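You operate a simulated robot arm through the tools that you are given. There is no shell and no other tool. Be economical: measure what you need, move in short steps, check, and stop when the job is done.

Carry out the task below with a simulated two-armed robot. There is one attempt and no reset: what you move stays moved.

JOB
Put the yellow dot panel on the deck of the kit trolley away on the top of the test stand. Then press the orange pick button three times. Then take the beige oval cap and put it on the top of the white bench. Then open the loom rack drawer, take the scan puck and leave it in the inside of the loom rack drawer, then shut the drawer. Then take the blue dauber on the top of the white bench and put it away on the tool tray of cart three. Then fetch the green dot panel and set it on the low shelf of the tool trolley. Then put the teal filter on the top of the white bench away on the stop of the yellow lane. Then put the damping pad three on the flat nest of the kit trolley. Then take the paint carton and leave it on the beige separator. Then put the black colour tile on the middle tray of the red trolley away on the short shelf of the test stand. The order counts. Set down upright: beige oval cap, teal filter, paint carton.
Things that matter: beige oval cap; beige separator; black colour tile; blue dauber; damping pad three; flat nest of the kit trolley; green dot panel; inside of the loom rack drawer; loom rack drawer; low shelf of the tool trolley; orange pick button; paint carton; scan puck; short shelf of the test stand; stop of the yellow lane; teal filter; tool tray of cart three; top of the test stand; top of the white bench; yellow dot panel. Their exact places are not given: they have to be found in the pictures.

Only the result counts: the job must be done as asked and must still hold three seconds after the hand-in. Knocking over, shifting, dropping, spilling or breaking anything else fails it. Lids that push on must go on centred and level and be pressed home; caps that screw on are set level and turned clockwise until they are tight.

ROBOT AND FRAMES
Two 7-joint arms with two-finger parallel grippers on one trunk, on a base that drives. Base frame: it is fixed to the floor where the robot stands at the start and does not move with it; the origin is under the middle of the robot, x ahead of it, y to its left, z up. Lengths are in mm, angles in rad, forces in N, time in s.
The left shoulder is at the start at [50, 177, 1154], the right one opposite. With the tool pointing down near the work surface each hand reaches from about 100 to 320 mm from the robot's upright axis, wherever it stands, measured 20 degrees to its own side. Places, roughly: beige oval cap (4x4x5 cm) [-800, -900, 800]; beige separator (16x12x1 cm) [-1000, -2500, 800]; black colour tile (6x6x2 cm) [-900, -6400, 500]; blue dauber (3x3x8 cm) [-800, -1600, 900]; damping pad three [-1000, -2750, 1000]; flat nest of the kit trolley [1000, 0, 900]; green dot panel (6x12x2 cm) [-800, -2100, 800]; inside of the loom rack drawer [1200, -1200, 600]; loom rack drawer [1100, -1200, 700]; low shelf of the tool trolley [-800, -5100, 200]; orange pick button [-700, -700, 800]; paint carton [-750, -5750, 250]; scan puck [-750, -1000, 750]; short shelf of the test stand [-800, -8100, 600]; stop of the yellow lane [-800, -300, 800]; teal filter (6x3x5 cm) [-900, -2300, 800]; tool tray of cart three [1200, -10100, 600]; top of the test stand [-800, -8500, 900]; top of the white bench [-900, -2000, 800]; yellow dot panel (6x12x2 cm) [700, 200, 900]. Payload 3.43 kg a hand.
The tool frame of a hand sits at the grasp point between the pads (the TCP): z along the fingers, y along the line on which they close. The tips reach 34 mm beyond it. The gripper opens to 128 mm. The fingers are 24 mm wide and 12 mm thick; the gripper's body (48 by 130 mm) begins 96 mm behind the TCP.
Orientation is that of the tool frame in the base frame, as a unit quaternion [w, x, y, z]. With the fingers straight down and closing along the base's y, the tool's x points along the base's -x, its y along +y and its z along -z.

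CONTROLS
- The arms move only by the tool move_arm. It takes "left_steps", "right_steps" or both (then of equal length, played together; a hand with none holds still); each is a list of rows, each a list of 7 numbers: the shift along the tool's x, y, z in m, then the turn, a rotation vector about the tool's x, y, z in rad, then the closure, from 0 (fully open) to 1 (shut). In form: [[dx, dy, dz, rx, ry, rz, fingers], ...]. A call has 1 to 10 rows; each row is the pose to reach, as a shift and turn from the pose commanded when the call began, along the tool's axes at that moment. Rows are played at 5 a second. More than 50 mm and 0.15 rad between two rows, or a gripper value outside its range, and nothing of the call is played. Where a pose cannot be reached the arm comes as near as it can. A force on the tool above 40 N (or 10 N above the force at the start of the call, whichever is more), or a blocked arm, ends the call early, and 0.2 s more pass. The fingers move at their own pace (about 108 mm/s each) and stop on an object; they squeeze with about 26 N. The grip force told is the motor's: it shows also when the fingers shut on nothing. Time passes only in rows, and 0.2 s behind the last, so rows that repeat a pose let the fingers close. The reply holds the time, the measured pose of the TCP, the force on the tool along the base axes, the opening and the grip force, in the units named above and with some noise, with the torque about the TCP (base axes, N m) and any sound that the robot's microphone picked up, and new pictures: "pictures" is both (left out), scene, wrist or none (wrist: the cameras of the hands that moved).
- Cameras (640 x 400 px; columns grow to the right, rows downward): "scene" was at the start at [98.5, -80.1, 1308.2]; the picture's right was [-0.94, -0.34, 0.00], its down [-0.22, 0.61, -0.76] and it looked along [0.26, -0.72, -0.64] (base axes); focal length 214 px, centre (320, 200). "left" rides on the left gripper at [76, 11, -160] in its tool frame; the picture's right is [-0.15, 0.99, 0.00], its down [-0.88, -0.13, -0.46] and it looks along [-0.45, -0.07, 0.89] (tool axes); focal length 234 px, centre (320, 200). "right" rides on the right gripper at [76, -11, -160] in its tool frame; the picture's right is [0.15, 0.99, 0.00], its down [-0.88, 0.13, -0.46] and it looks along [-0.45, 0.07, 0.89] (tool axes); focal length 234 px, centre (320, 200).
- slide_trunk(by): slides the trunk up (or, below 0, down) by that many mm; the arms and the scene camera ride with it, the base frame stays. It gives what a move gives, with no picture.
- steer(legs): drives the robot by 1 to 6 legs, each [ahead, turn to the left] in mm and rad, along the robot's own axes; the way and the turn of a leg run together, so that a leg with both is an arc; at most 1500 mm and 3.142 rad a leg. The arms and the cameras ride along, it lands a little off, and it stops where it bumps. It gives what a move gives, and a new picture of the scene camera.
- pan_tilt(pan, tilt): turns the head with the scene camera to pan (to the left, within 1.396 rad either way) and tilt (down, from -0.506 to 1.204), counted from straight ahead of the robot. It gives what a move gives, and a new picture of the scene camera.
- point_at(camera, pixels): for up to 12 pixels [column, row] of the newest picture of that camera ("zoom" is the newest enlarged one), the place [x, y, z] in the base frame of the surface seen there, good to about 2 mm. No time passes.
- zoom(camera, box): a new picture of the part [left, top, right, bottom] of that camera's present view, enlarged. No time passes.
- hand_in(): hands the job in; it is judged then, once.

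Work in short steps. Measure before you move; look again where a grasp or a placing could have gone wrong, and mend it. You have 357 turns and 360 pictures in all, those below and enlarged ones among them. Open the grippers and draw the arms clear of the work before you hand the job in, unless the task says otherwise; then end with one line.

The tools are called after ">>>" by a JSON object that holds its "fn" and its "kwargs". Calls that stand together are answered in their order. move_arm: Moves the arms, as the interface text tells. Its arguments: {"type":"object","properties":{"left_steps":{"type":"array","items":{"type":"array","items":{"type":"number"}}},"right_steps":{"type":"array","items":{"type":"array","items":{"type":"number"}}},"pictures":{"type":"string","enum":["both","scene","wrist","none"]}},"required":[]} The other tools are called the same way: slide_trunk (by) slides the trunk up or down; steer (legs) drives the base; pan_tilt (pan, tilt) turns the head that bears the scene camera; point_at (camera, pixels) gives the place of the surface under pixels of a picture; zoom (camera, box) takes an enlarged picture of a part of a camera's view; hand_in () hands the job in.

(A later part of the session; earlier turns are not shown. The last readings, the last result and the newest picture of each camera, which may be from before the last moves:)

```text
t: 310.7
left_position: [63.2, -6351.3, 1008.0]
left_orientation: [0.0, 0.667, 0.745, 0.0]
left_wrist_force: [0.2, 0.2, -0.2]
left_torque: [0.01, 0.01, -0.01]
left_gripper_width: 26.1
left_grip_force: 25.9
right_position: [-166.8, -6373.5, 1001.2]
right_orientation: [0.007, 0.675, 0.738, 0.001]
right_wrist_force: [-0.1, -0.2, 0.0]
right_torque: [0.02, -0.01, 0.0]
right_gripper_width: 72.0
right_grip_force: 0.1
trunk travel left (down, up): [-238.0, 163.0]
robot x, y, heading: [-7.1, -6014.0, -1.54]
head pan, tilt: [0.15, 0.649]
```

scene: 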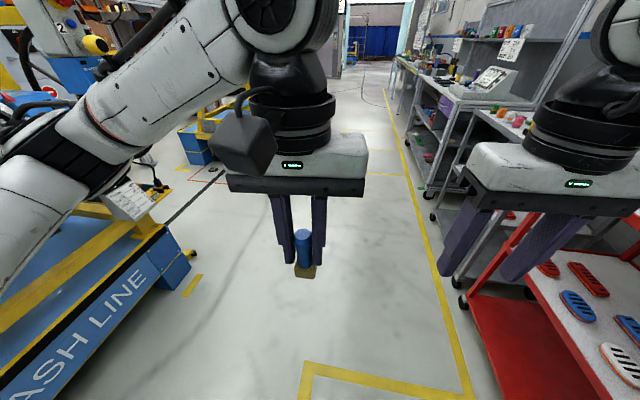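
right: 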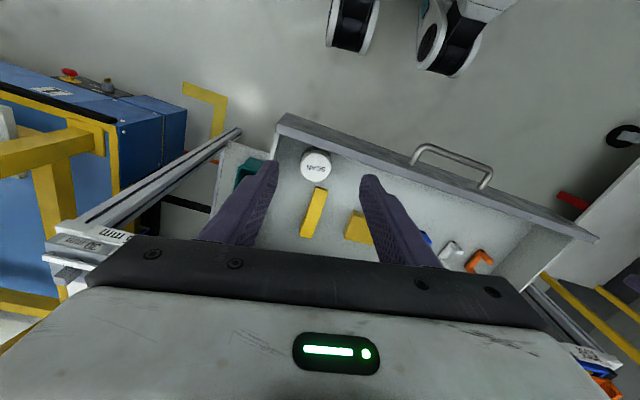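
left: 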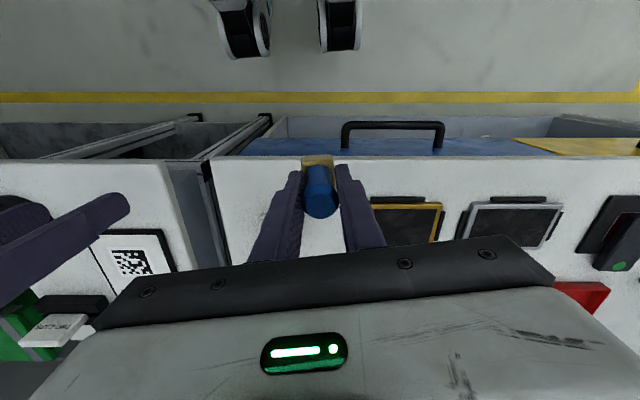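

On course. I go on 3.6 m toward cart three.

>>> {"fn": "steer", "kwargs": {"legs": [[0, -0.03], [1500, 0], [1500, 0], [600, 0]]}}

>>> {"fn": "pan_tilt", "kwargs": {"pan": 0.9, "tilt": 0.5}}

```text
t: 328.7
left_position: [-108.1, -9991.8, 1008.8]
left_orientation: [0.0, 0.694, 0.72, 0.0]
left_wrist_force: [-0.4, -0.4, -0.7]
left_torque: [0.02, -0.01, 0.01]
left_gripper_width: 26.2
left_grip_force: 26.5
right_position: [-341.3, -9997.0, 1002.3]
right_orientation: [0.006, 0.702, 0.712, 0.001]
right_wrist_force: [-0.2, -0.4, 0.2]
right_torque: [0.05, 0.04, 0.02]
right_gripper_width: 71.7
right_grip_force: 0.1
trunk travel left (down, up): [-238.0, 163.0]
robot x, y, heading: [-158.0, -9649.9, -1.618]
head pan, tilt: [0.15, 0.649]
```

scene: 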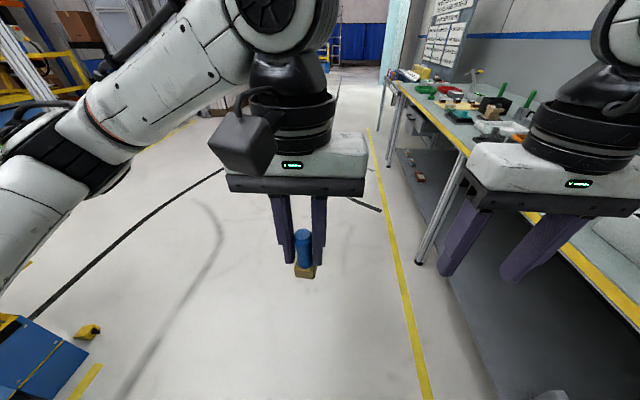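

```text
t: 329.8
left_position: [-108.4, -9991.9, 1009.0]
left_orientation: [0.0, 0.695, 0.719, -0.001]
left_wrist_force: [0.9, 0.3, -0.4]
left_torque: [0.01, 0.01, 0.01]
left_gripper_width: 26.4
left_grip_force: 26.7
right_position: [-341.7, -9997.9, 1001.5]
right_orientation: [0.007, 0.703, 0.711, 0.0]
right_wrist_force: [0.2, 0.2, 0.3]
right_torque: [0.02, -0.01, 0.05]
right_gripper_width: 71.6
right_grip_force: 0.1
trunk travel left (down, up): [-238.0, 163.0]
robot x, y, heading: [-156.1, -9651.7, -1.62]
head pan, tilt: [0.901, 0.499]
```

scene: 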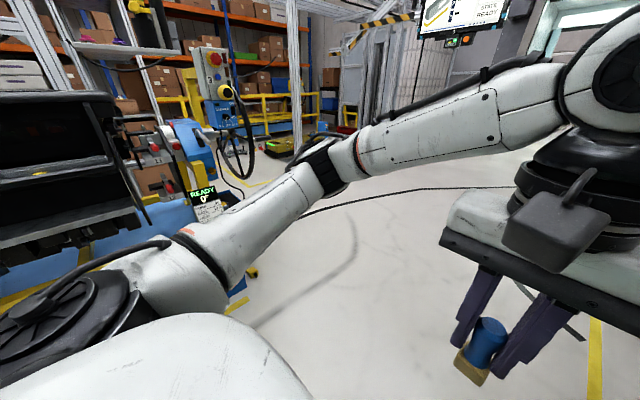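

Cart three must be the blue carriage on the left. I turn left to face it.

>>> {"fn": "steer", "kwargs": {"legs": [[0, 1.62]]}}

>>> {"fn": "pan_tilt", "kwargs": {"pan": -0.1, "tilt": 0.4}}

```text
t: 334.1
left_position: [183.5, -9582.3, 1008.1]
left_orientation: [0.001, -0.046, 0.999, 0.0]
left_wrist_force: [-0.6, -0.4, -0.8]
left_torque: [0.0, 0.03, 0.03]
left_gripper_width: 26.3
left_grip_force: 26.1
right_position: [202.9, -9814.3, 1001.5]
right_orientation: [0.004, -0.035, 0.999, 0.005]
right_wrist_force: [-0.1, -0.5, -0.7]
right_torque: [-0.03, 0.0, 0.02]
right_gripper_width: 71.7
right_grip_force: 0.0
trunk travel left (down, up): [-238.0, 163.0]
robot x, y, heading: [-155.3, -9649.8, 0.009]
head pan, tilt: [0.901, 0.499]
```

scene: 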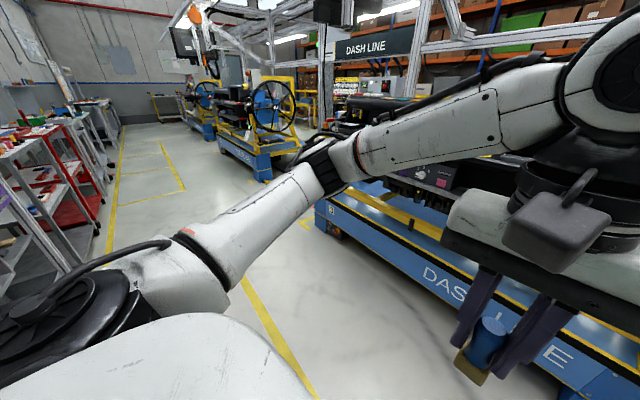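

```text
t: 335.4
left_position: [184.4, -9583.1, 1008.0]
left_orientation: [0.001, -0.047, 0.999, 0.0]
left_wrist_force: [-0.5, 0.1, -1.0]
left_torque: [0.01, 0.01, 0.0]
left_gripper_width: 25.9
left_grip_force: 26.3
right_position: [202.6, -9814.6, 1001.2]
right_orientation: [0.005, -0.034, 0.999, 0.005]
right_wrist_force: [0.4, 0.2, -0.2]
right_torque: [0.0, 0.0, 0.0]
right_gripper_width: 71.5
right_grip_force: 0.2
trunk travel left (down, up): [-238.0, 163.0]
robot x, y, heading: [-158.7, -9653.1, 0.006]
head pan, tilt: [-0.099, 0.4]
```

scene: 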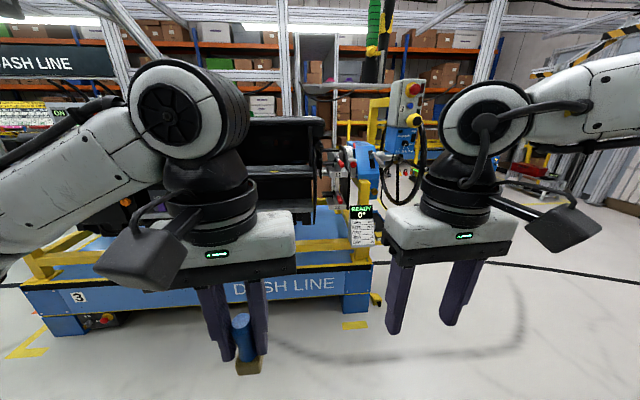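

I measure the cart to find the tool tray around (1200,-10100,600).

>>> {"fn": "point_at", "kwargs": {"camera": "scene", "pixels": [[370, 270], [345, 250], [360, 232], [335, 245], [325, 215], [310, 240], [75, 297], [290, 290], [352, 160], [370, 250], [380, 295], [345, 210]]}}

>>> {"fn": "zoom", "kwargs": {"camera": "scene", "box": [260, 120, 420, 320]}}

```text
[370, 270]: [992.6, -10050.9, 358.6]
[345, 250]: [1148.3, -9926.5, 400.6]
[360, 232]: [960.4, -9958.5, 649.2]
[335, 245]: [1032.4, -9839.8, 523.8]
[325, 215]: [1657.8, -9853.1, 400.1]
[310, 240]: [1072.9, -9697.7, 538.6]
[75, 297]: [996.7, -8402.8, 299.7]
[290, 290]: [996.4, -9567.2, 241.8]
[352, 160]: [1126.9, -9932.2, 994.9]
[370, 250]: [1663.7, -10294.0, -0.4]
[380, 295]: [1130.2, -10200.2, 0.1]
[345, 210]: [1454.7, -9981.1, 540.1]
```

```text
2.00 times, centred on (340, 220) of scene
```

zoom: 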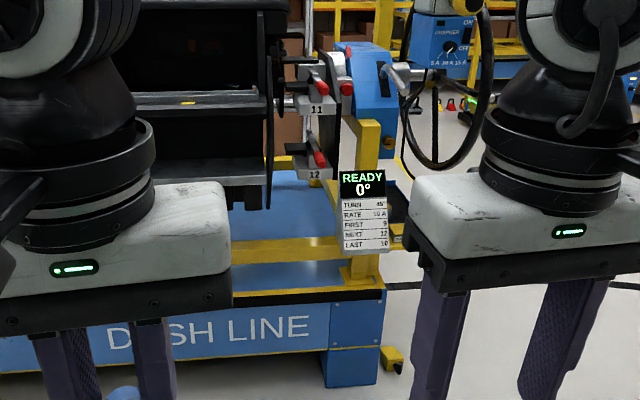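

The tray seems to be on the cart's far end. I drive around to view the end face.

>>> {"fn": "steer", "kwargs": {"legs": [[0, -0.95], [780, 0], [0, 0.95]]}}

>>> {"fn": "pan_tilt", "kwargs": {"pan": 0.05, "tilt": 0.5}}

```text
t: 344.5
left_position: [637.2, -10225.7, 1007.8]
left_orientation: [0.001, -0.039, 0.999, 0.0]
left_wrist_force: [0.5, -1.2, -0.8]
left_torque: [-0.01, 0.03, 0.01]
left_gripper_width: 25.9
left_grip_force: 25.9
right_position: [651.2, -10458.1, 1001.7]
right_orientation: [0.004, -0.026, 1.0, 0.006]
right_wrist_force: [0.2, -0.4, 0.9]
right_torque: [0.01, 0.0, 0.01]
right_gripper_width: 72.1
right_grip_force: 0.1
trunk travel left (down, up): [-238.0, 163.0]
robot x, y, heading: [294.8, -10287.2, -0.006]
head pan, tilt: [-0.099, 0.4]
```

scene: 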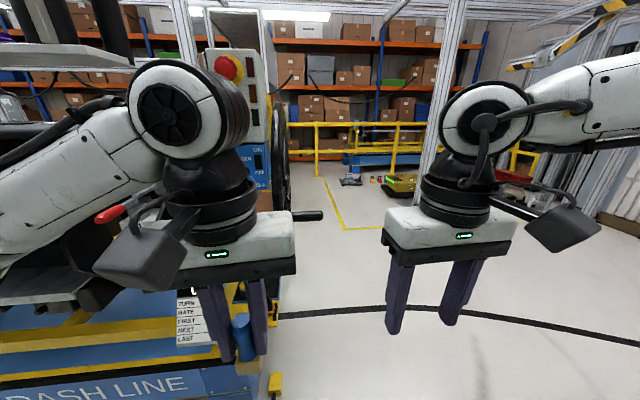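

```text
t: 345.2
left_position: [636.5, -10225.5, 1009.9]
left_orientation: [0.001, -0.038, 0.999, -0.001]
left_wrist_force: [-0.6, 0.0, -0.1]
left_torque: [-0.02, 0.02, 0.02]
left_gripper_width: 25.8
left_grip_force: 26.1
right_position: [651.8, -10457.7, 1002.4]
right_orientation: [0.004, -0.027, 1.0, 0.005]
right_wrist_force: [0.4, -0.1, 0.4]
right_torque: [0.01, 0.0, 0.01]
right_gripper_width: 71.5
right_grip_force: 0.2
trunk travel left (down, up): [-238.0, 163.0]
robot x, y, heading: [297.4, -10288.1, -0.01]
head pan, tilt: [0.051, 0.499]
```

scene: 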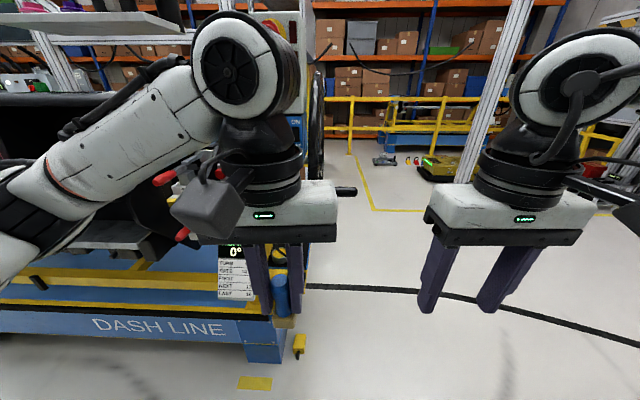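

The arm blocks the view; I move further out and look at the end of the cart from the south-west.

>>> {"fn": "steer", "kwargs": {"legs": [[0, -1.05], [480, 0], [0, 2.0]]}}

>>> {"fn": "pan_tilt", "kwargs": {"pan": 0.0, "tilt": 0.55}}

```text
t: 355.4
left_position: [694.1, -10398.7, 1008.1]
left_orientation: [0.001, -0.474, 0.88, 0.001]
left_wrist_force: [-0.1, 0.1, -1.0]
left_torque: [0.0, -0.02, 0.01]
left_gripper_width: 26.3
left_grip_force: 26.1
right_position: [886.0, -10528.9, 1002.0]
right_orientation: [0.001, -0.465, 0.886, 0.007]
right_wrist_force: [-0.3, -0.7, 0.3]
right_torque: [0.0, 0.0, -0.02]
right_gripper_width: 71.7
right_grip_force: 0.1
trunk travel left (down, up): [-238.0, 163.0]
robot x, y, heading: [533.4, -10706.5, 0.902]
head pan, tilt: [0.051, 0.499]
```

scene: 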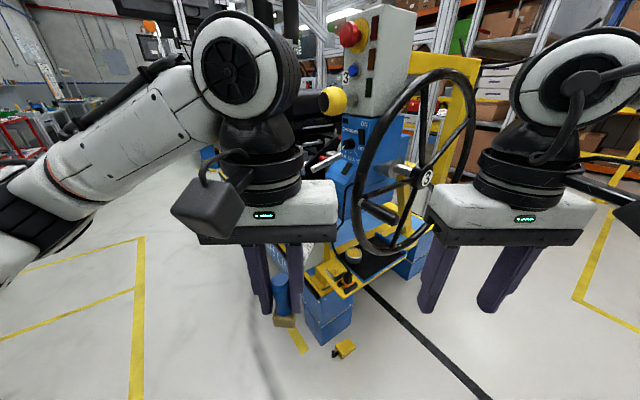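

```text
t: 356.0
left_position: [693.6, -10399.9, 1008.2]
left_orientation: [0.0, -0.473, 0.881, 0.0]
left_wrist_force: [-0.3, 0.5, -0.9]
left_torque: [-0.01, -0.03, -0.03]
left_gripper_width: 26.4
left_grip_force: 25.7
right_position: [886.4, -10529.8, 1002.8]
right_orientation: [0.001, -0.463, 0.886, 0.007]
right_wrist_force: [-0.1, 0.6, 0.4]
right_torque: [0.02, -0.03, -0.01]
right_gripper_width: 71.9
right_grip_force: 0.0
trunk travel left (down, up): [-238.0, 163.0]
robot x, y, heading: [534.4, -10703.3, 0.907]
head pan, tilt: [0.0, 0.55]
```

scene: 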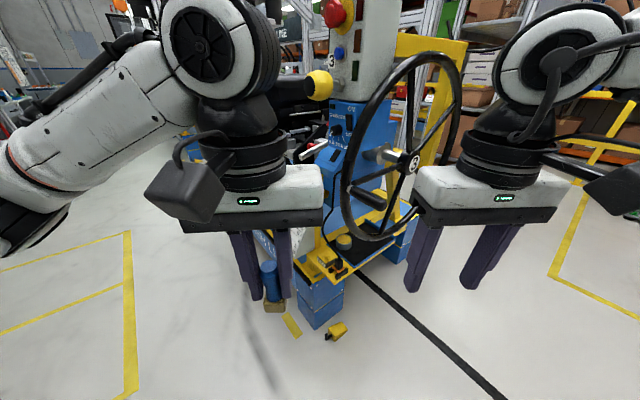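

The end tray is at (345,255). I zoom in and measure.

>>> {"fn": "zoom", "kwargs": {"camera": "scene", "box": [290, 180, 430, 300]}}

>>> {"fn": "point_at", "kwargs": {"camera": "scene", "pixels": [[345, 243], [360, 250], [350, 258], [335, 270], [370, 242], [380, 235], [330, 262], [350, 268], [370, 262], [345, 190], [413, 165], [385, 228]]}}

```text
3.33 times, centred on (360, 240) of scene
```

zoom: 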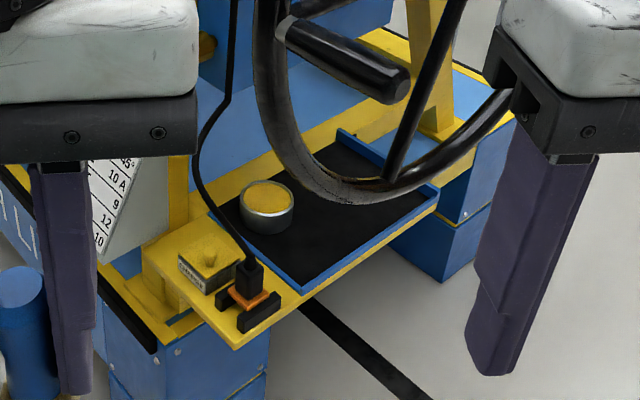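

```text
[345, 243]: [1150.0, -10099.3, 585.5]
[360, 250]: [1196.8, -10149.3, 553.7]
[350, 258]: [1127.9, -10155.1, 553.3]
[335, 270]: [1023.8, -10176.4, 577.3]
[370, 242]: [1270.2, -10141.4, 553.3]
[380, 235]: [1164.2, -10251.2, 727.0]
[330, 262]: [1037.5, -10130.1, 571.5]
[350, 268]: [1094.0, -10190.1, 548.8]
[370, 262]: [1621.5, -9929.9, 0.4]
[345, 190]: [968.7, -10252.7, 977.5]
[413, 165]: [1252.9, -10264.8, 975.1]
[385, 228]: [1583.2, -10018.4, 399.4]
```

The tray (z≈553) lies between the wheel plane and the column. I measure the neighbouring parts to find a free corridor for the arm.

>>> {"fn": "point_at", "kwargs": {"camera": "scene", "pixels": [[320, 85], [303, 157], [340, 130], [335, 165], [350, 170], [330, 200], [325, 230], [318, 245], [385, 158], [365, 200], [390, 60], [345, 40]]}}

>>> {"fn": "zoom", "kwargs": {"camera": "scene", "box": [270, 20, 470, 220]}}

```text
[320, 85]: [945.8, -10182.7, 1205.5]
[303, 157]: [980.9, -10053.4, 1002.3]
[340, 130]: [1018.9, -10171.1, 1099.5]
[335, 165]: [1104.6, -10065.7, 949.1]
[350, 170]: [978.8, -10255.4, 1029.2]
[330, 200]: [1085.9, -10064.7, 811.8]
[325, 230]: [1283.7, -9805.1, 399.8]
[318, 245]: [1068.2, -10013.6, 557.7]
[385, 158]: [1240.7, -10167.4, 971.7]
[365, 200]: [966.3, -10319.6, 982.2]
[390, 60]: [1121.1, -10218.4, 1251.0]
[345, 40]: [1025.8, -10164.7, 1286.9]
```

```text
2.00 times, centred on (370, 120) of scene
```

zoom: 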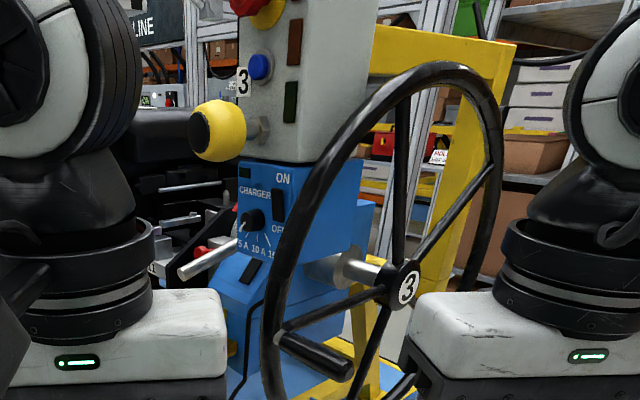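

The tray can be reached only with a forward-tilted hand (wheel at y≈-10252, tower at y>-10065). To keep the dauber upright I'll regrip it tilted on the bench opposite. I turn and go there.

>>> {"fn": "steer", "kwargs": {"legs": [[0, 2.0], [650, 0], [0, 0.23]]}}

>>> {"fn": "pan_tilt", "kwargs": {"pan": 0.0, "tilt": 0.5}}

```text
t: 365.1
left_position: [-429.1, -10547.2, 1009.4]
left_orientation: [0.0, 1.0, 0.0, -0.001]
left_wrist_force: [-0.2, -0.2, 0.0]
left_torque: [-0.03, -0.02, 0.02]
left_gripper_width: 26.1
left_grip_force: 25.5
right_position: [-427.2, -10313.4, 1003.3]
right_orientation: [0.005, 1.0, -0.012, -0.005]
right_wrist_force: [-0.3, -0.9, -0.2]
right_torque: [0.03, 0.0, -0.02]
right_gripper_width: 71.5
right_grip_force: 0.0
trunk travel left (down, up): [-238.0, 163.0]
robot x, y, heading: [-87.6, -10508.4, 3.063]
head pan, tilt: [0.0, 0.55]
```

scene: 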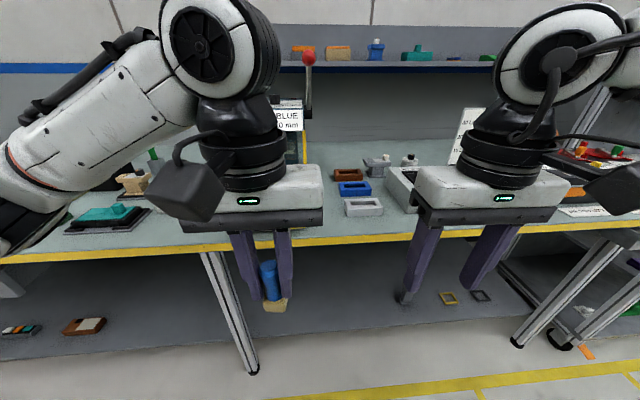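

```text
t: 365.7
left_position: [-429.6, -10547.8, 1010.1]
left_orientation: [0.0, 1.0, 0.0, -0.001]
left_wrist_force: [-0.4, 0.0, 0.5]
left_torque: [0.0, 0.0, -0.01]
left_gripper_width: 26.0
left_grip_force: 25.9
right_position: [-426.2, -10314.2, 1002.7]
right_orientation: [0.006, 1.0, -0.013, -0.004]
right_wrist_force: [-0.8, 1.1, -0.2]
right_torque: [0.0, 0.01, -0.01]
right_gripper_width: 71.7
right_grip_force: 0.1
trunk travel left (down, up): [-238.0, 163.0]
robot x, y, heading: [-87.0, -10512.7, 3.056]
head pan, tilt: [0.0, 0.499]
```

scene: 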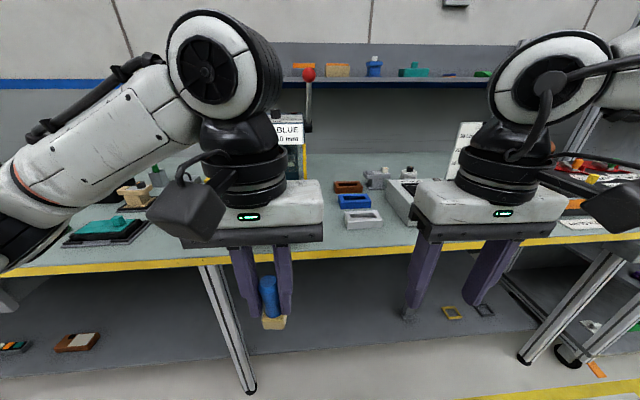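

I measure the bench top near the front edge.

>>> {"fn": "point_at", "kwargs": {"camera": "scene", "pixels": [[170, 250], [330, 232], [345, 235], [360, 222], [400, 236], [150, 262], [115, 245], [345, 222], [330, 210]]}}

```text
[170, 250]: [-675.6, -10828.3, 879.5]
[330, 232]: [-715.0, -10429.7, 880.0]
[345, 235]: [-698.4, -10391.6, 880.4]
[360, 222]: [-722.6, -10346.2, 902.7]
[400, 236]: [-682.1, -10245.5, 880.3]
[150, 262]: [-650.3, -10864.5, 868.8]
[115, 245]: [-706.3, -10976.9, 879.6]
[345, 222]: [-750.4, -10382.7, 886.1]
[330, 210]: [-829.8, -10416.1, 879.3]
```

The bench top here is z=880. I drive 110 mm closer and bring the dauber over the front area.

>>> {"fn": "steer", "kwargs": {"legs": [[110, 0.05]]}}

>>> {"fn": "move_arm", "kwargs": {"left_steps": [[-0.04, 0, 0, 0, 0, 0, 1], [-0.08, 0, 0, 0, 0, 0, 1], [-0.12, 0, 0, 0, 0, 0, 1], [-0.16, 0, 0, 0, 0, 0, 1], [-0.18, 0, 0, 0, 0, 0, 1]], "pictures": "wrist"}}

```text
t: 366.9
left_position: [-537.9, -10557.7, 1009.0]
left_orientation: [0.001, 1.0, 0.026, -0.001]
left_wrist_force: [-0.1, 0.2, -0.6]
left_torque: [0.01, -0.04, 0.01]
left_gripper_width: 26.3
left_grip_force: 26.9
right_position: [-546.7, -10325.6, 1001.9]
right_orientation: [0.006, 1.0, 0.014, -0.004]
right_wrist_force: [0.0, -0.4, -0.6]
right_torque: [-0.01, -0.04, 0.01]
right_gripper_width: 71.6
right_grip_force: 0.0
trunk travel left (down, up): [-238.0, 163.0]
robot x, y, heading: [-193.4, -10506.9, 3.113]
head pan, tilt: [0.0, 0.499]
```

scene: 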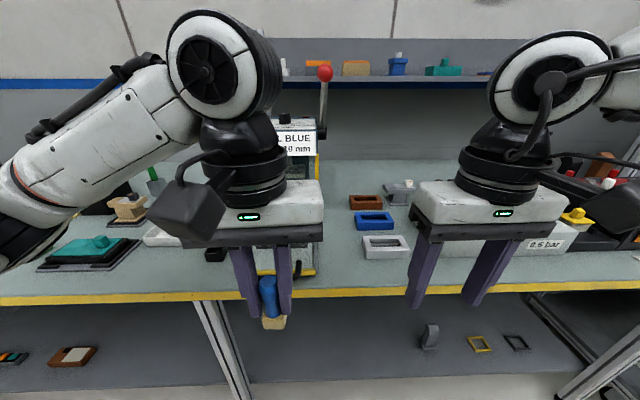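

```text
t: 368.1
left_position: [-720.0, -10569.0, 1012.1]
left_orientation: [0.0, 1.0, 0.026, -0.002]
left_wrist_force: [0.0, -0.3, -1.3]
left_torque: [-0.03, -0.02, -0.05]
left_gripper_width: 26.0
left_grip_force: 25.8
right_position: [-546.5, -10326.9, 1003.4]
right_orientation: [0.007, 1.0, 0.014, -0.004]
right_wrist_force: [0.1, 1.0, 0.3]
right_torque: [0.04, -0.03, -0.01]
right_gripper_width: 71.7
right_grip_force: 0.1
trunk travel left (down, up): [-238.0, 163.0]
robot x, y, heading: [-199.4, -10507.0, 3.111]
head pan, tilt: [0.0, 0.499]
```

left: 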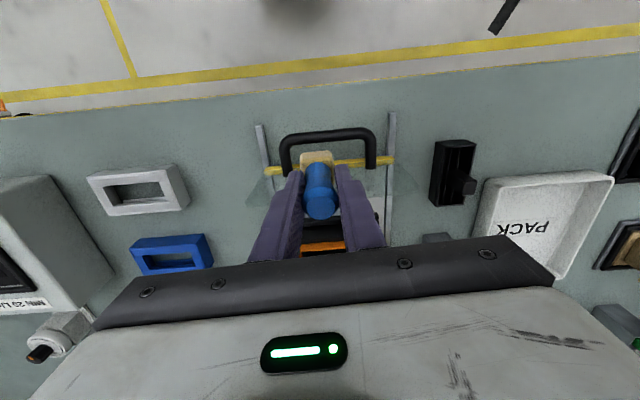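

A press stands right there; I look for a clear patch in the wrist picture.

>>> {"fn": "point_at", "kwargs": {"camera": "left", "pixels": [[225, 140], [225, 170], [200, 120], [60, 140], [90, 160], [420, 130], [560, 120], [480, 120], [255, 130], [190, 200], [245, 160], [600, 150]]}}

```text
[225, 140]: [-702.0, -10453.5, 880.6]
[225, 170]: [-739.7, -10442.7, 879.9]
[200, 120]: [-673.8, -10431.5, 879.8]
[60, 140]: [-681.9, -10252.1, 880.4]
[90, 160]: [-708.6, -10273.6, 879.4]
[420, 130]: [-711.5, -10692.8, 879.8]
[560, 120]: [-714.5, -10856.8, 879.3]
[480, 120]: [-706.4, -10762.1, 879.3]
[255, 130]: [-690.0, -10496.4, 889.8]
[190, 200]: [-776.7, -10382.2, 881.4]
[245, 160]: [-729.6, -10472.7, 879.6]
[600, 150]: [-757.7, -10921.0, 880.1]
```

I choose (-690,-10770) on the front strip; move there.

>>> {"fn": "move_arm", "kwargs": {"left_steps": [[0.04, 0.0, 0, 0, 0, 0, 1], [0.04, 0.045, 0, 0, 0, 0, 1], [0.035, 0.09, 0, 0, 0, 0, 1], [0.03, 0.135, 0, 0, 0, 0, 1], [0.025, 0.18, 0, 0, 0, 0, 1], [0.02, 0.201, 0, 0, 0, 0, 1]], "pictures": "wrist"}}

```text
t: 369.5
left_position: [-687.0, -10765.8, 1011.0]
left_orientation: [0.001, 1.0, 0.025, -0.001]
left_wrist_force: [-0.6, 0.2, -1.2]
left_torque: [0.0, 0.01, -0.01]
left_gripper_width: 26.0
left_grip_force: 26.0
right_position: [-546.9, -10325.7, 1002.7]
right_orientation: [0.005, 1.0, 0.015, -0.004]
right_wrist_force: [0.0, 0.4, -0.4]
right_torque: [0.0, 0.01, 0.01]
right_gripper_width: 72.0
right_grip_force: 0.0
trunk travel left (down, up): [-238.0, 163.0]
robot x, y, heading: [-195.4, -10505.3, 3.112]
head pan, tilt: [0.0, 0.499]
```

left: 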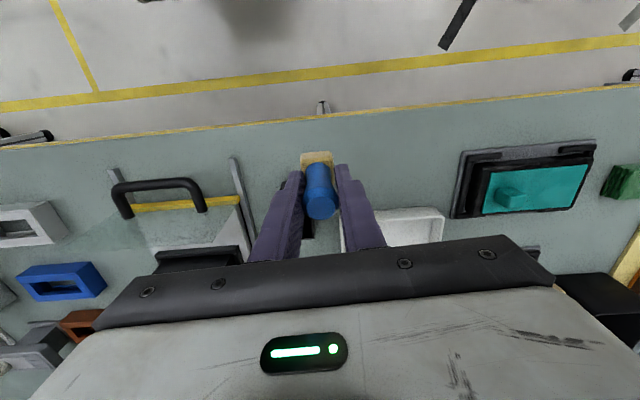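

Clear of others. I lower 70 mm to set the dauber on the bench, in two stages.

>>> {"fn": "move_arm", "kwargs": {"left_steps": [[0, 0, 0.03, 0, 0, 0, 1], [0, 0, 0.055, 0, 0, 0, 1], [0, 0, 0.066, 0, 0, 0, 1], [0, 0, 0.07, 0, 0, 0, 1], [0, 0, 0.072, 0, 0, 0, 1]], "pictures": "none"}}

```text
t: 370.7
left_position: [-686.6, -10766.4, 940.1]
left_orientation: [-0.001, 1.0, 0.025, -0.005]
left_wrist_force: [-0.3, 2.6, 16.5]
left_torque: [-0.04, 0.29, 0.0]
left_gripper_width: 26.2
left_grip_force: 26.0
right_position: [-545.8, -10325.1, 1002.9]
right_orientation: [0.006, 1.0, 0.014, -0.005]
right_wrist_force: [0.2, -0.3, 0.7]
right_torque: [-0.01, 0.01, 0.03]
right_gripper_width: 71.6
right_grip_force: 0.1
trunk travel left (down, up): [-238.0, 163.0]
robot x, y, heading: [-193.6, -10505.6, 3.109]
head pan, tilt: [0.0, 0.499]
```

Contact. I open, pitch the tool 0.78 rad around the closing axis in place, then check before closing.

>>> {"fn": "move_arm", "kwargs": {"left_steps": [[0, 0, -0.001, 0, 0, 0, 0.6], [0, 0, -0.001, 0, 0, 0, 0.5], [0, 0, -0.001, 0, -0.13, 0, 0.5], [0, 0, -0.001, 0, -0.26, 0, 0.5], [0, 0, -0.001, 0, -0.39, 0, 0.5], [0, 0, -0.001, 0, -0.52, 0, 0.5], [0, 0, -0.001, 0, -0.65, 0, 0.5], [0, 0, -0.001, 0, -0.78, 0, 0.5]]}}

```text
t: 372.5
left_position: [-685.9, -10767.2, 938.9]
left_orientation: [0.009, 0.924, 0.024, -0.381]
left_wrist_force: [0.8, 0.7, 0.3]
left_torque: [-0.01, 0.01, 0.01]
left_gripper_width: 63.8
left_grip_force: 0.1
right_position: [-546.7, -10325.0, 1002.6]
right_orientation: [0.005, 1.0, 0.014, -0.005]
right_wrist_force: [1.3, 0.3, 0.4]
right_torque: [0.01, -0.02, 0.01]
right_gripper_width: 71.8
right_grip_force: 0.0
trunk travel left (down, up): [-238.0, 163.0]
robot x, y, heading: [-193.6, -10504.5, 3.105]
head pan, tilt: [0.0, 0.499]
```

scene: 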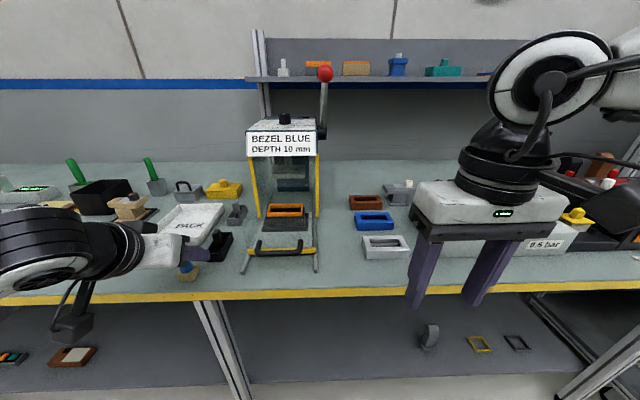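
left: 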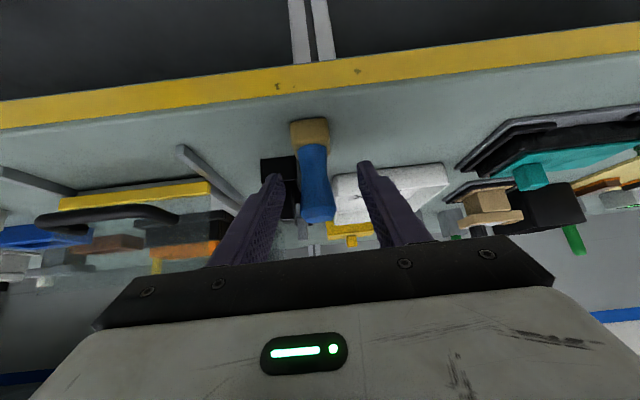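

The tilt works and the dauber still stands. I close on it.

>>> {"fn": "move_arm", "kwargs": {"left_steps": [[0, 0, 0, 0, 0, 0, 0.8], [0, 0, 0, 0, 0, 0, 1], [0, 0, 0, 0, 0, 0, 1]], "pictures": "wrist"}}

```text
t: 373.3
left_position: [-686.8, -10768.0, 938.0]
left_orientation: [0.01, 0.924, 0.023, -0.381]
left_wrist_force: [0.1, -0.1, 0.6]
left_torque: [0.01, 0.01, 0.02]
left_gripper_width: 26.3
left_grip_force: 26.2
right_position: [-546.6, -10327.4, 1002.6]
right_orientation: [0.006, 1.0, 0.014, -0.005]
right_wrist_force: [0.4, 0.2, 1.2]
right_torque: [0.04, -0.03, 0.0]
right_gripper_width: 71.7
right_grip_force: 0.0
trunk travel left (down, up): [-238.0, 163.0]
robot x, y, heading: [-198.2, -10505.0, 3.11]
head pan, tilt: [0.0, 0.499]
```

left: 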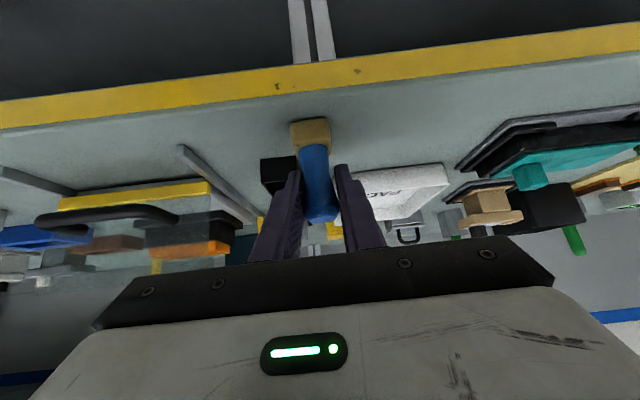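

Regripped. I lift, back away, lower the trunk, and drive to the cart's end.

>>> {"fn": "move_arm", "kwargs": {"left_steps": [[-0.02, 0, -0.02, 0, 0, 0, 1], [-0.045, 0, -0.045, 0, 0, 0, 1], [-0.07, 0, -0.07, 0, 0, 0, 1]], "pictures": "wrist"}}

>>> {"fn": "steer", "kwargs": {"legs": [[-450, 0], [0, -3.11]]}}

>>> {"fn": "slide_trunk", "kwargs": {"by": -200}}

```text
t: 374.1
left_position: [-686.5, -10767.2, 1038.9]
left_orientation: [0.011, 0.924, 0.024, -0.381]
left_wrist_force: [0.4, -0.2, -0.9]
left_torque: [0.0, 0.0, -0.05]
left_gripper_width: 26.3
left_grip_force: 25.9
right_position: [-547.1, -10325.9, 1003.6]
right_orientation: [0.006, 1.0, 0.015, -0.004]
right_wrist_force: [-1.2, -0.7, 0.1]
right_torque: [-0.02, 0.01, 0.01]
right_gripper_width: 71.9
right_grip_force: 0.2
trunk travel left (down, up): [-238.0, 163.0]
robot x, y, heading: [-190.9, -10507.2, 3.107]
head pan, tilt: [0.0, 0.499]
```

left: 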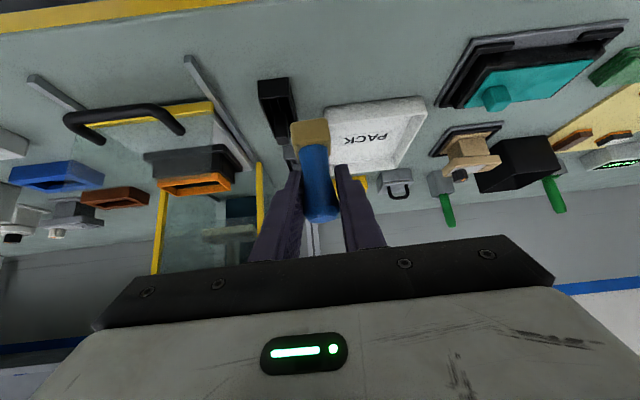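

```text
t: 384.2
left_position: [748.0, -10269.3, 1039.0]
left_orientation: [0.382, -0.014, 0.924, 0.007]
left_wrist_force: [0.0, 0.5, -0.5]
left_torque: [0.0, -0.04, 0.02]
left_gripper_width: 25.9
left_grip_force: 25.9
right_position: [599.7, -10709.7, 1002.0]
right_orientation: [0.004, -0.003, 1.0, 0.006]
right_wrist_force: [0.2, -0.3, -0.6]
right_torque: [0.02, -0.01, -0.02]
right_gripper_width: 71.9
right_grip_force: 0.1
trunk travel left (down, up): [-238.0, 163.0]
robot x, y, heading: [252.2, -10517.5, -0.053]
head pan, tilt: [0.0, 0.499]
```

scene: 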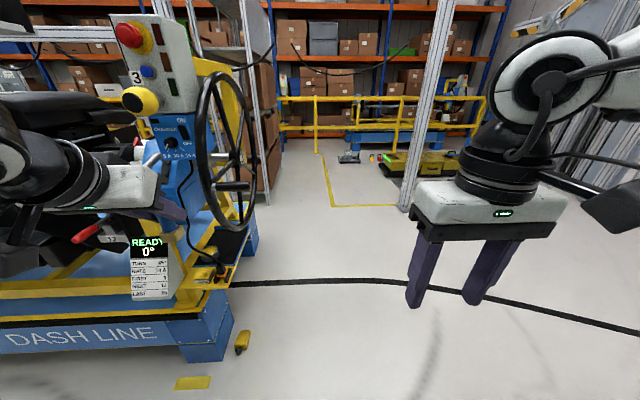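

```text
t: 386.4
left_position: [748.0, -10269.1, 837.5]
left_orientation: [0.381, -0.013, 0.925, 0.005]
left_wrist_force: [-0.3, 0.1, -0.5]
left_torque: [0.03, 0.0, 0.0]
left_gripper_width: 25.8
left_grip_force: 26.4
right_position: [598.3, -10708.1, 803.2]
right_orientation: [0.004, -0.004, 1.0, 0.005]
right_wrist_force: [-1.1, -0.6, 1.2]
right_torque: [0.01, 0.02, 0.0]
right_gripper_width: 71.6
right_grip_force: 0.1
trunk travel left (down, up): [-38.0, 363.0]
robot x, y, heading: [248.9, -10522.6, -0.057]
head pan, tilt: [0.0, 0.499]
```

I zoom on the cart end from here and measure tray, cable, ledge items.

>>> {"fn": "zoom", "kwargs": {"camera": "scene", "box": [130, 100, 290, 320]}}

```text
1.82 times, centred on (210, 210) of scene
```

zoom: 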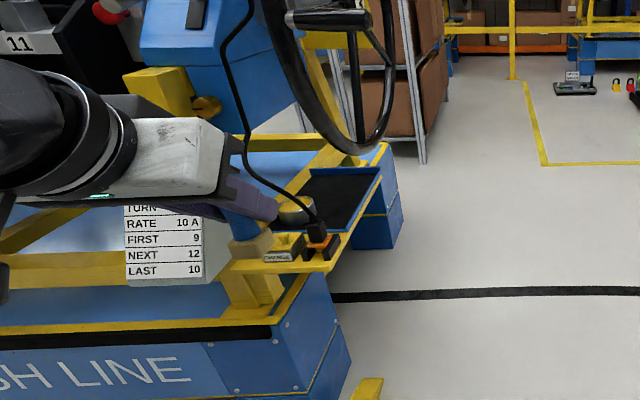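

>>> {"fn": "point_at", "kwargs": {"camera": "zoom", "pixels": [[330, 190], [365, 185], [335, 215], [310, 182], [295, 205], [318, 226], [320, 240], [275, 190], [247, 165], [355, 147], [345, 222], [312, 20]]}}

```text
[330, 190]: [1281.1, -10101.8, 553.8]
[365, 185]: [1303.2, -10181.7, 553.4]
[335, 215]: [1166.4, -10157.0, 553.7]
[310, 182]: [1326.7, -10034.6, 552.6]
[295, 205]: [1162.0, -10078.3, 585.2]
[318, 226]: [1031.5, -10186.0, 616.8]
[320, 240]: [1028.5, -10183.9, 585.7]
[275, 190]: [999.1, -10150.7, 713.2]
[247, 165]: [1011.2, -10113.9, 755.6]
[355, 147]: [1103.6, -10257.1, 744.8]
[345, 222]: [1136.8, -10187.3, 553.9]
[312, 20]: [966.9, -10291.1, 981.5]
```

The charging cable hangs at x≈1000, so I'll enter from the south under the wheel rim instead. I drive to about (1270,-11050) and face +y.

>>> {"fn": "steer", "kwargs": {"legs": [[0, -0.42], [1150, 0], [0, 2.05]]}}

>>> {"fn": "pan_tilt", "kwargs": {"pan": 0.0, "tilt": 0.4}}

```text
t: 398.2
left_position: [993.5, -10543.0, 838.8]
left_orientation: [-0.26, 0.677, -0.63, -0.279]
left_wrist_force: [0.3, -0.7, -0.7]
left_torque: [-0.01, 0.03, -0.01]
left_gripper_width: 26.3
left_grip_force: 26.3
right_position: [1438.2, -10672.5, 801.7]
right_orientation: [0.002, 0.725, -0.689, -0.008]
right_wrist_force: [-0.2, -0.2, 0.1]
right_torque: [0.01, -0.03, 0.0]
right_gripper_width: 71.6
right_grip_force: 0.0
trunk travel left (down, up): [-38.0, 363.0]
robot x, y, heading: [1268.2, -11030.2, 1.559]
head pan, tilt: [0.0, 0.499]
```

scene: 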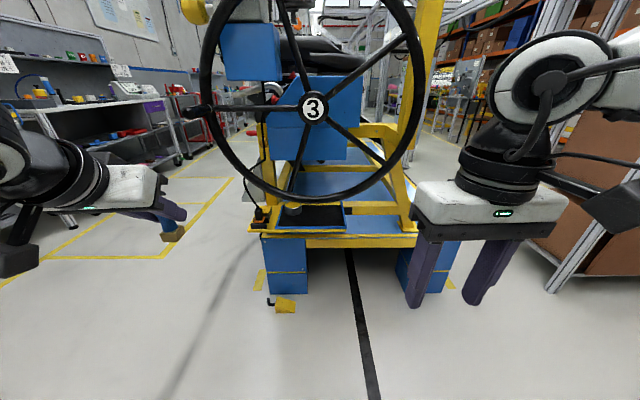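

```text
t: 398.9
left_position: [993.9, -10542.7, 837.8]
left_orientation: [-0.26, 0.677, -0.629, -0.28]
left_wrist_force: [0.6, -0.3, -0.9]
left_torque: [0.03, -0.01, -0.03]
left_gripper_width: 26.2
left_grip_force: 25.8
right_position: [1439.5, -10673.1, 802.6]
right_orientation: [0.002, 0.725, -0.689, -0.008]
right_wrist_force: [0.1, -0.5, 0.9]
right_torque: [-0.04, 0.02, -0.01]
right_gripper_width: 72.1
right_grip_force: 0.1
trunk travel left (down, up): [-38.0, 363.0]
robot x, y, heading: [1266.2, -11029.4, 1.56]
head pan, tilt: [0.0, 0.4]
```

scene: 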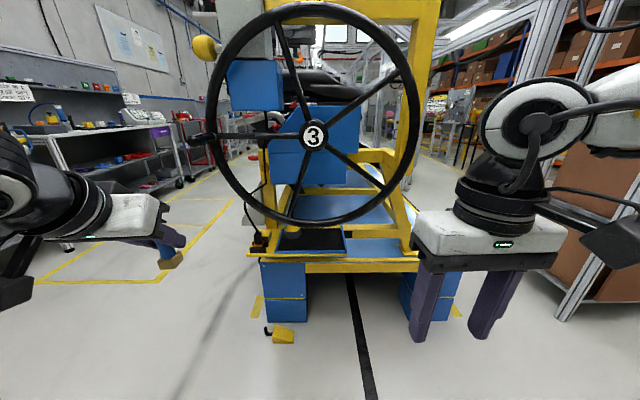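

A clear view: the tray is at (313,240) under the wheel. I zoom and measure.

>>> {"fn": "zoom", "kwargs": {"camera": "scene", "box": [230, 190, 380, 280]}}

>>> {"fn": "point_at", "kwargs": {"camera": "zoom", "pixels": [[230, 235], [470, 235], [350, 190], [350, 230], [350, 262], [215, 255], [490, 250], [270, 130], [300, 200], [360, 120], [250, 95], [120, 225]]}}

```text
4.27 times, centred on (305, 235) of scene
```

zoom: 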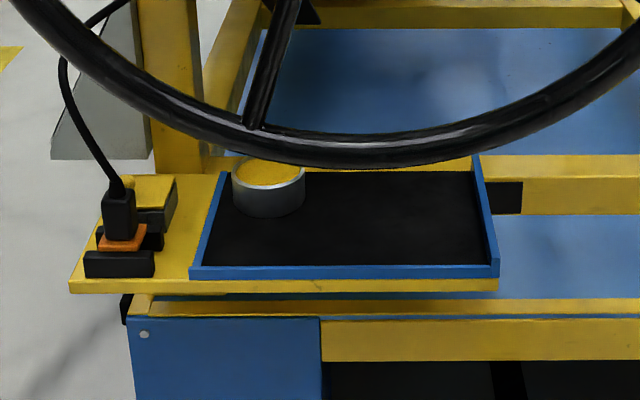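

```text
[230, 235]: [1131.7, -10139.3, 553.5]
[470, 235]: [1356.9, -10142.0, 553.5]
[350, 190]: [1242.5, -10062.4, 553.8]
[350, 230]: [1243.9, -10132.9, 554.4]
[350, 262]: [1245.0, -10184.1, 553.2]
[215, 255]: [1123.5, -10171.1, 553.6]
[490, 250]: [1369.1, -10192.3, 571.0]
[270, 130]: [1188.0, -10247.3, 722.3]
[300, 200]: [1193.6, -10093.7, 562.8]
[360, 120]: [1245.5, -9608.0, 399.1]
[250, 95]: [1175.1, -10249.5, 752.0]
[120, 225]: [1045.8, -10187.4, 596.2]
```

The tray rim is 17 mm high, so the hand must be nearly horizontal (~75° pitch) to pass under the wheel. I return to the bench and regrip once more.

>>> {"fn": "slide_trunk", "kwargs": {"by": 200}}

>>> {"fn": "steer", "kwargs": {"legs": [[0, 1.18], [1376, 0], [0, 0.4], [190, 0]]}}

```text
t: 401.1
left_position: [995.0, -10543.2, 1038.6]
left_orientation: [-0.26, 0.677, -0.629, -0.279]
left_wrist_force: [0.2, 0.6, -0.8]
left_torque: [0.01, 0.0, -0.02]
left_gripper_width: 26.4
left_grip_force: 26.4
right_position: [1440.0, -10671.9, 1002.2]
right_orientation: [0.002, 0.725, -0.689, -0.007]
right_wrist_force: [0.3, 1.1, 0.1]
right_torque: [0.02, 0.0, 0.02]
right_gripper_width: 71.8
right_grip_force: 0.0
trunk travel left (down, up): [-238.0, 163.0]
robot x, y, heading: [1272.9, -11026.5, 1.561]
head pan, tilt: [0.0, 0.4]
```

```text
t: 413.3
left_position: [-670.4, -10806.1, 1038.0]
left_orientation: [0.02, 0.923, 0.048, -0.381]
left_wrist_force: [0.6, 0.0, -1.3]
left_torque: [-0.01, 0.0, -0.01]
left_gripper_width: 26.2
left_grip_force: 26.3
right_position: [-552.5, -10357.4, 1002.4]
right_orientation: [0.007, 0.999, 0.04, -0.004]
right_wrist_force: [-0.6, 0.0, 0.7]
right_torque: [0.02, -0.05, -0.01]
right_gripper_width: 71.7
right_grip_force: 0.2
trunk travel left (down, up): [-238.0, 163.0]
robot x, y, heading: [-193.5, -10518.3, -3.12]
head pan, tilt: [0.0, 0.4]
```

scene: 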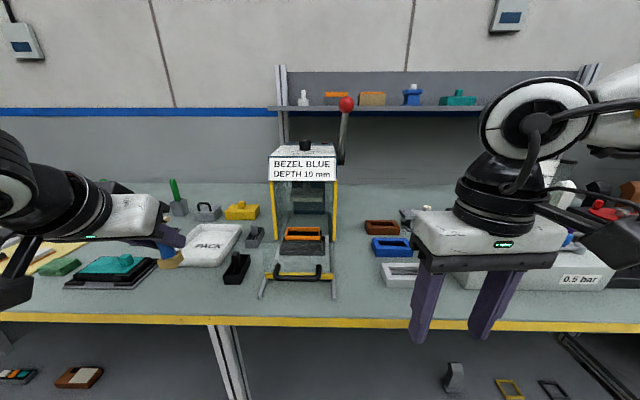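

I set it down at about (-690,-10790): lower 95 mm.

>>> {"fn": "move_arm", "kwargs": {"left_steps": [[0.008, -0.008, 0.03, 0, 0, 0, 1], [0.025, -0.015, 0.05, 0, 0, 0, 1], [0.04, -0.015, 0.068, 0, 0, 0, 1], [0.05, -0.015, 0.078, 0, 0, 0, 1], [0.054, -0.015, 0.082, 0, 0, 0, 1]], "pictures": "wrist"}}

```text
t: 414.5
left_position: [-692.0, -10795.1, 941.1]
left_orientation: [0.019, 0.923, 0.048, -0.381]
left_wrist_force: [0.0, -0.9, -0.9]
left_torque: [0.0, -0.02, -0.01]
left_gripper_width: 26.4
left_grip_force: 25.5
right_position: [-553.6, -10357.5, 1003.0]
right_orientation: [0.006, 0.999, 0.039, -0.004]
right_wrist_force: [0.6, 0.2, 0.3]
right_torque: [0.0, 0.02, 0.01]
right_gripper_width: 71.8
right_grip_force: 0.0
trunk travel left (down, up): [-238.0, 163.0]
robot x, y, heading: [-192.1, -10517.5, -3.125]
head pan, tilt: [0.0, 0.4]
```

left: 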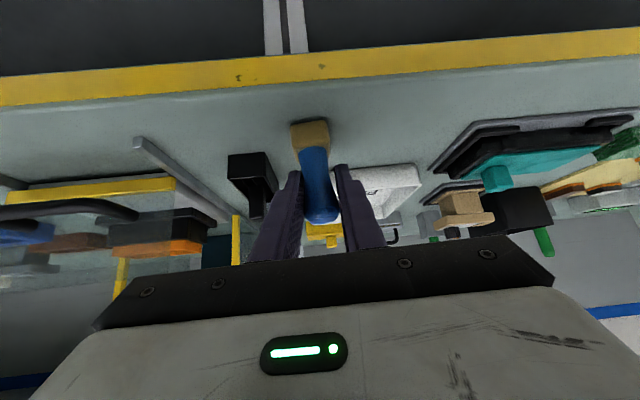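

Another 3 mm down to contact.

>>> {"fn": "move_arm", "kwargs": {"left_steps": [[0.0011, 0, 0.0011, 0, 0, 0, 1], [0.0025, 0, 0.0025, 0, 0, 0, 1]], "pictures": "none"}}

```text
t: 415.1
left_position: [-690.7, -10793.4, 938.4]
left_orientation: [0.02, 0.923, 0.048, -0.381]
left_wrist_force: [0.8, -1.2, -1.2]
left_torque: [0.0, 0.01, -0.02]
left_gripper_width: 26.2
left_grip_force: 25.5
right_position: [-553.3, -10357.5, 1002.1]
right_orientation: [0.007, 0.999, 0.041, -0.004]
right_wrist_force: [0.3, 0.8, -0.3]
right_torque: [-0.02, 0.0, 0.02]
right_gripper_width: 71.9
right_grip_force: 0.1
trunk travel left (down, up): [-238.0, 163.0]
robot x, y, heading: [-192.9, -10520.4, -3.119]
head pan, tilt: [0.0, 0.4]
```

>>> {"fn": "move_arm", "kwargs": {"left_steps": [[0.0012, 0, 0.0012, 0, 0, 0, 1], [0.0024, 0, 0.0024, 0, 0, 0, 1]], "pictures": "none"}}

```text
t: 415.7
left_position: [-690.4, -10794.9, 938.4]
left_orientation: [0.019, 0.922, 0.047, -0.383]
left_wrist_force: [2.7, 1.4, 11.5]
left_torque: [-0.05, -0.19, -0.01]
left_gripper_width: 26.2
left_grip_force: 25.8
right_position: [-551.1, -10357.3, 1003.9]
right_orientation: [0.006, 0.999, 0.04, -0.006]
right_wrist_force: [0.1, 0.7, 0.0]
right_torque: [0.01, 0.01, -0.02]
right_gripper_width: 71.8
right_grip_force: 0.1
trunk travel left (down, up): [-238.0, 163.0]
robot x, y, heading: [-192.3, -10520.7, -3.124]
head pan, tilt: [0.0, 0.4]
```

Contact. I open, pitch another 0.55 rad, and close again.

>>> {"fn": "move_arm", "kwargs": {"left_steps": [[0, 0, 0, 0, 0, 0, 0.6], [0, 0, 0, 0, 0, 0, 0.5], [0, 0, 0, 0, -0.11, 0, 0.5], [0, 0, 0, 0, -0.22, 0, 0.5], [0, 0, 0, 0, -0.33, 0, 0.5], [0, 0, 0, 0, -0.44, 0, 0.5], [0, 0, 0, 0, -0.55, 0, 0.5]]}}

```text
t: 417.3
left_position: [-690.6, -10794.5, 936.2]
left_orientation: [0.032, 0.785, 0.04, -0.618]
left_wrist_force: [0.3, 0.2, 0.5]
left_torque: [-0.01, 0.03, -0.01]
left_gripper_width: 64.0
left_grip_force: 0.0
right_position: [-552.7, -10357.5, 1003.2]
right_orientation: [0.006, 0.999, 0.04, -0.005]
right_wrist_force: [-0.4, -0.4, 0.1]
right_torque: [0.0, 0.02, 0.0]
right_gripper_width: 71.5
right_grip_force: 0.1
trunk travel left (down, up): [-238.0, 163.0]
robot x, y, heading: [-194.3, -10519.0, -3.122]
head pan, tilt: [0.0, 0.4]
```

scene: 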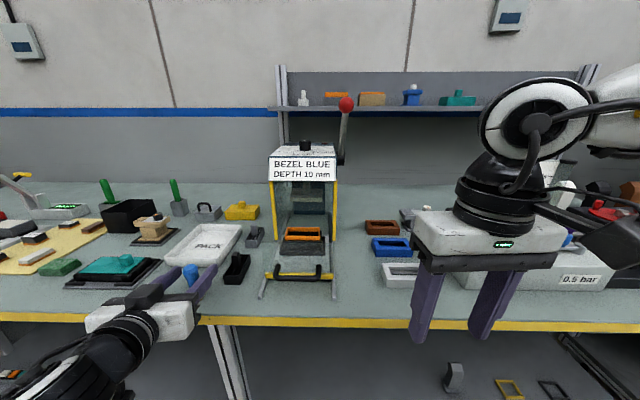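
left: 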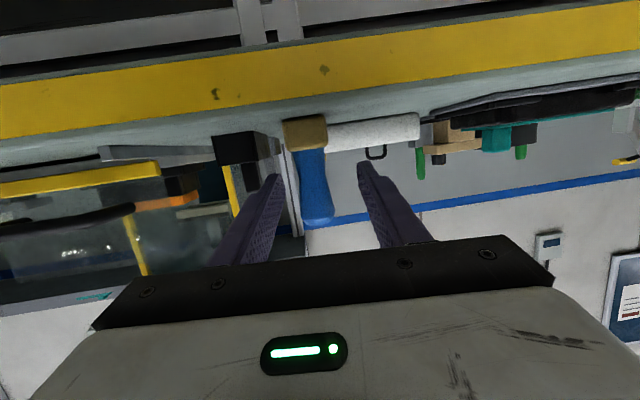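

The hand is now 14° from horizontal and the dauber stands. I close and lift.

>>> {"fn": "move_arm", "kwargs": {"left_steps": [[0, 0, 0, 0, 0, 0, 0.8], [0, 0, 0, 0, 0, 0, 1], [0, 0, 0, 0, 0, 0, 1], [-0.025, 0, -0.006, 0, 0, 0, 1], [-0.06, 0, -0.015, 0, 0, 0, 1], [-0.095, 0, -0.023, 0, 0, 0, 1]]}}

```text
t: 418.7
left_position: [-692.3, -10794.3, 1036.0]
left_orientation: [0.032, 0.785, 0.039, -0.617]
left_wrist_force: [0.4, -0.2, -0.7]
left_torque: [0.01, 0.02, -0.01]
left_gripper_width: 25.1
left_grip_force: 25.6
left hand out of reach, approached as far as the arm can: row 5
right_position: [-552.3, -10356.6, 1002.6]
right_orientation: [0.006, 0.999, 0.04, -0.004]
right_wrist_force: [0.2, -0.5, -0.2]
right_torque: [-0.02, 0.0, 0.01]
right_gripper_width: 71.5
right_grip_force: 0.1
trunk travel left (down, up): [-238.0, 163.0]
robot x, y, heading: [-192.5, -10517.8, -3.126]
head pan, tilt: [0.0, 0.4]
```

scene: 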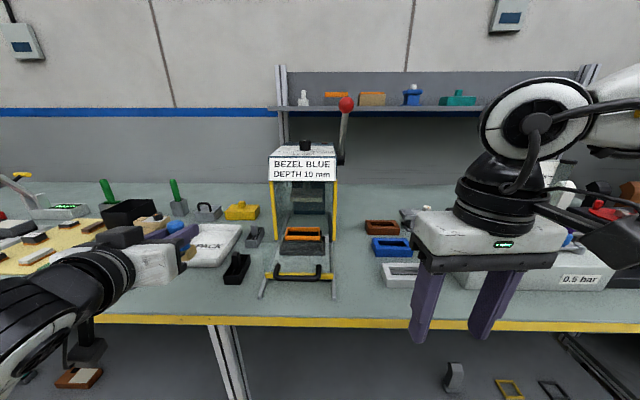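
left: 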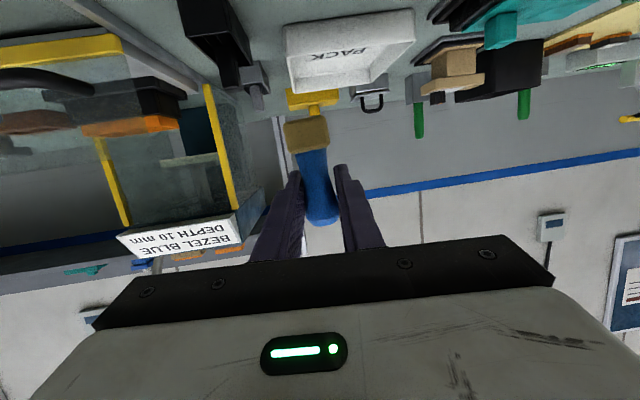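

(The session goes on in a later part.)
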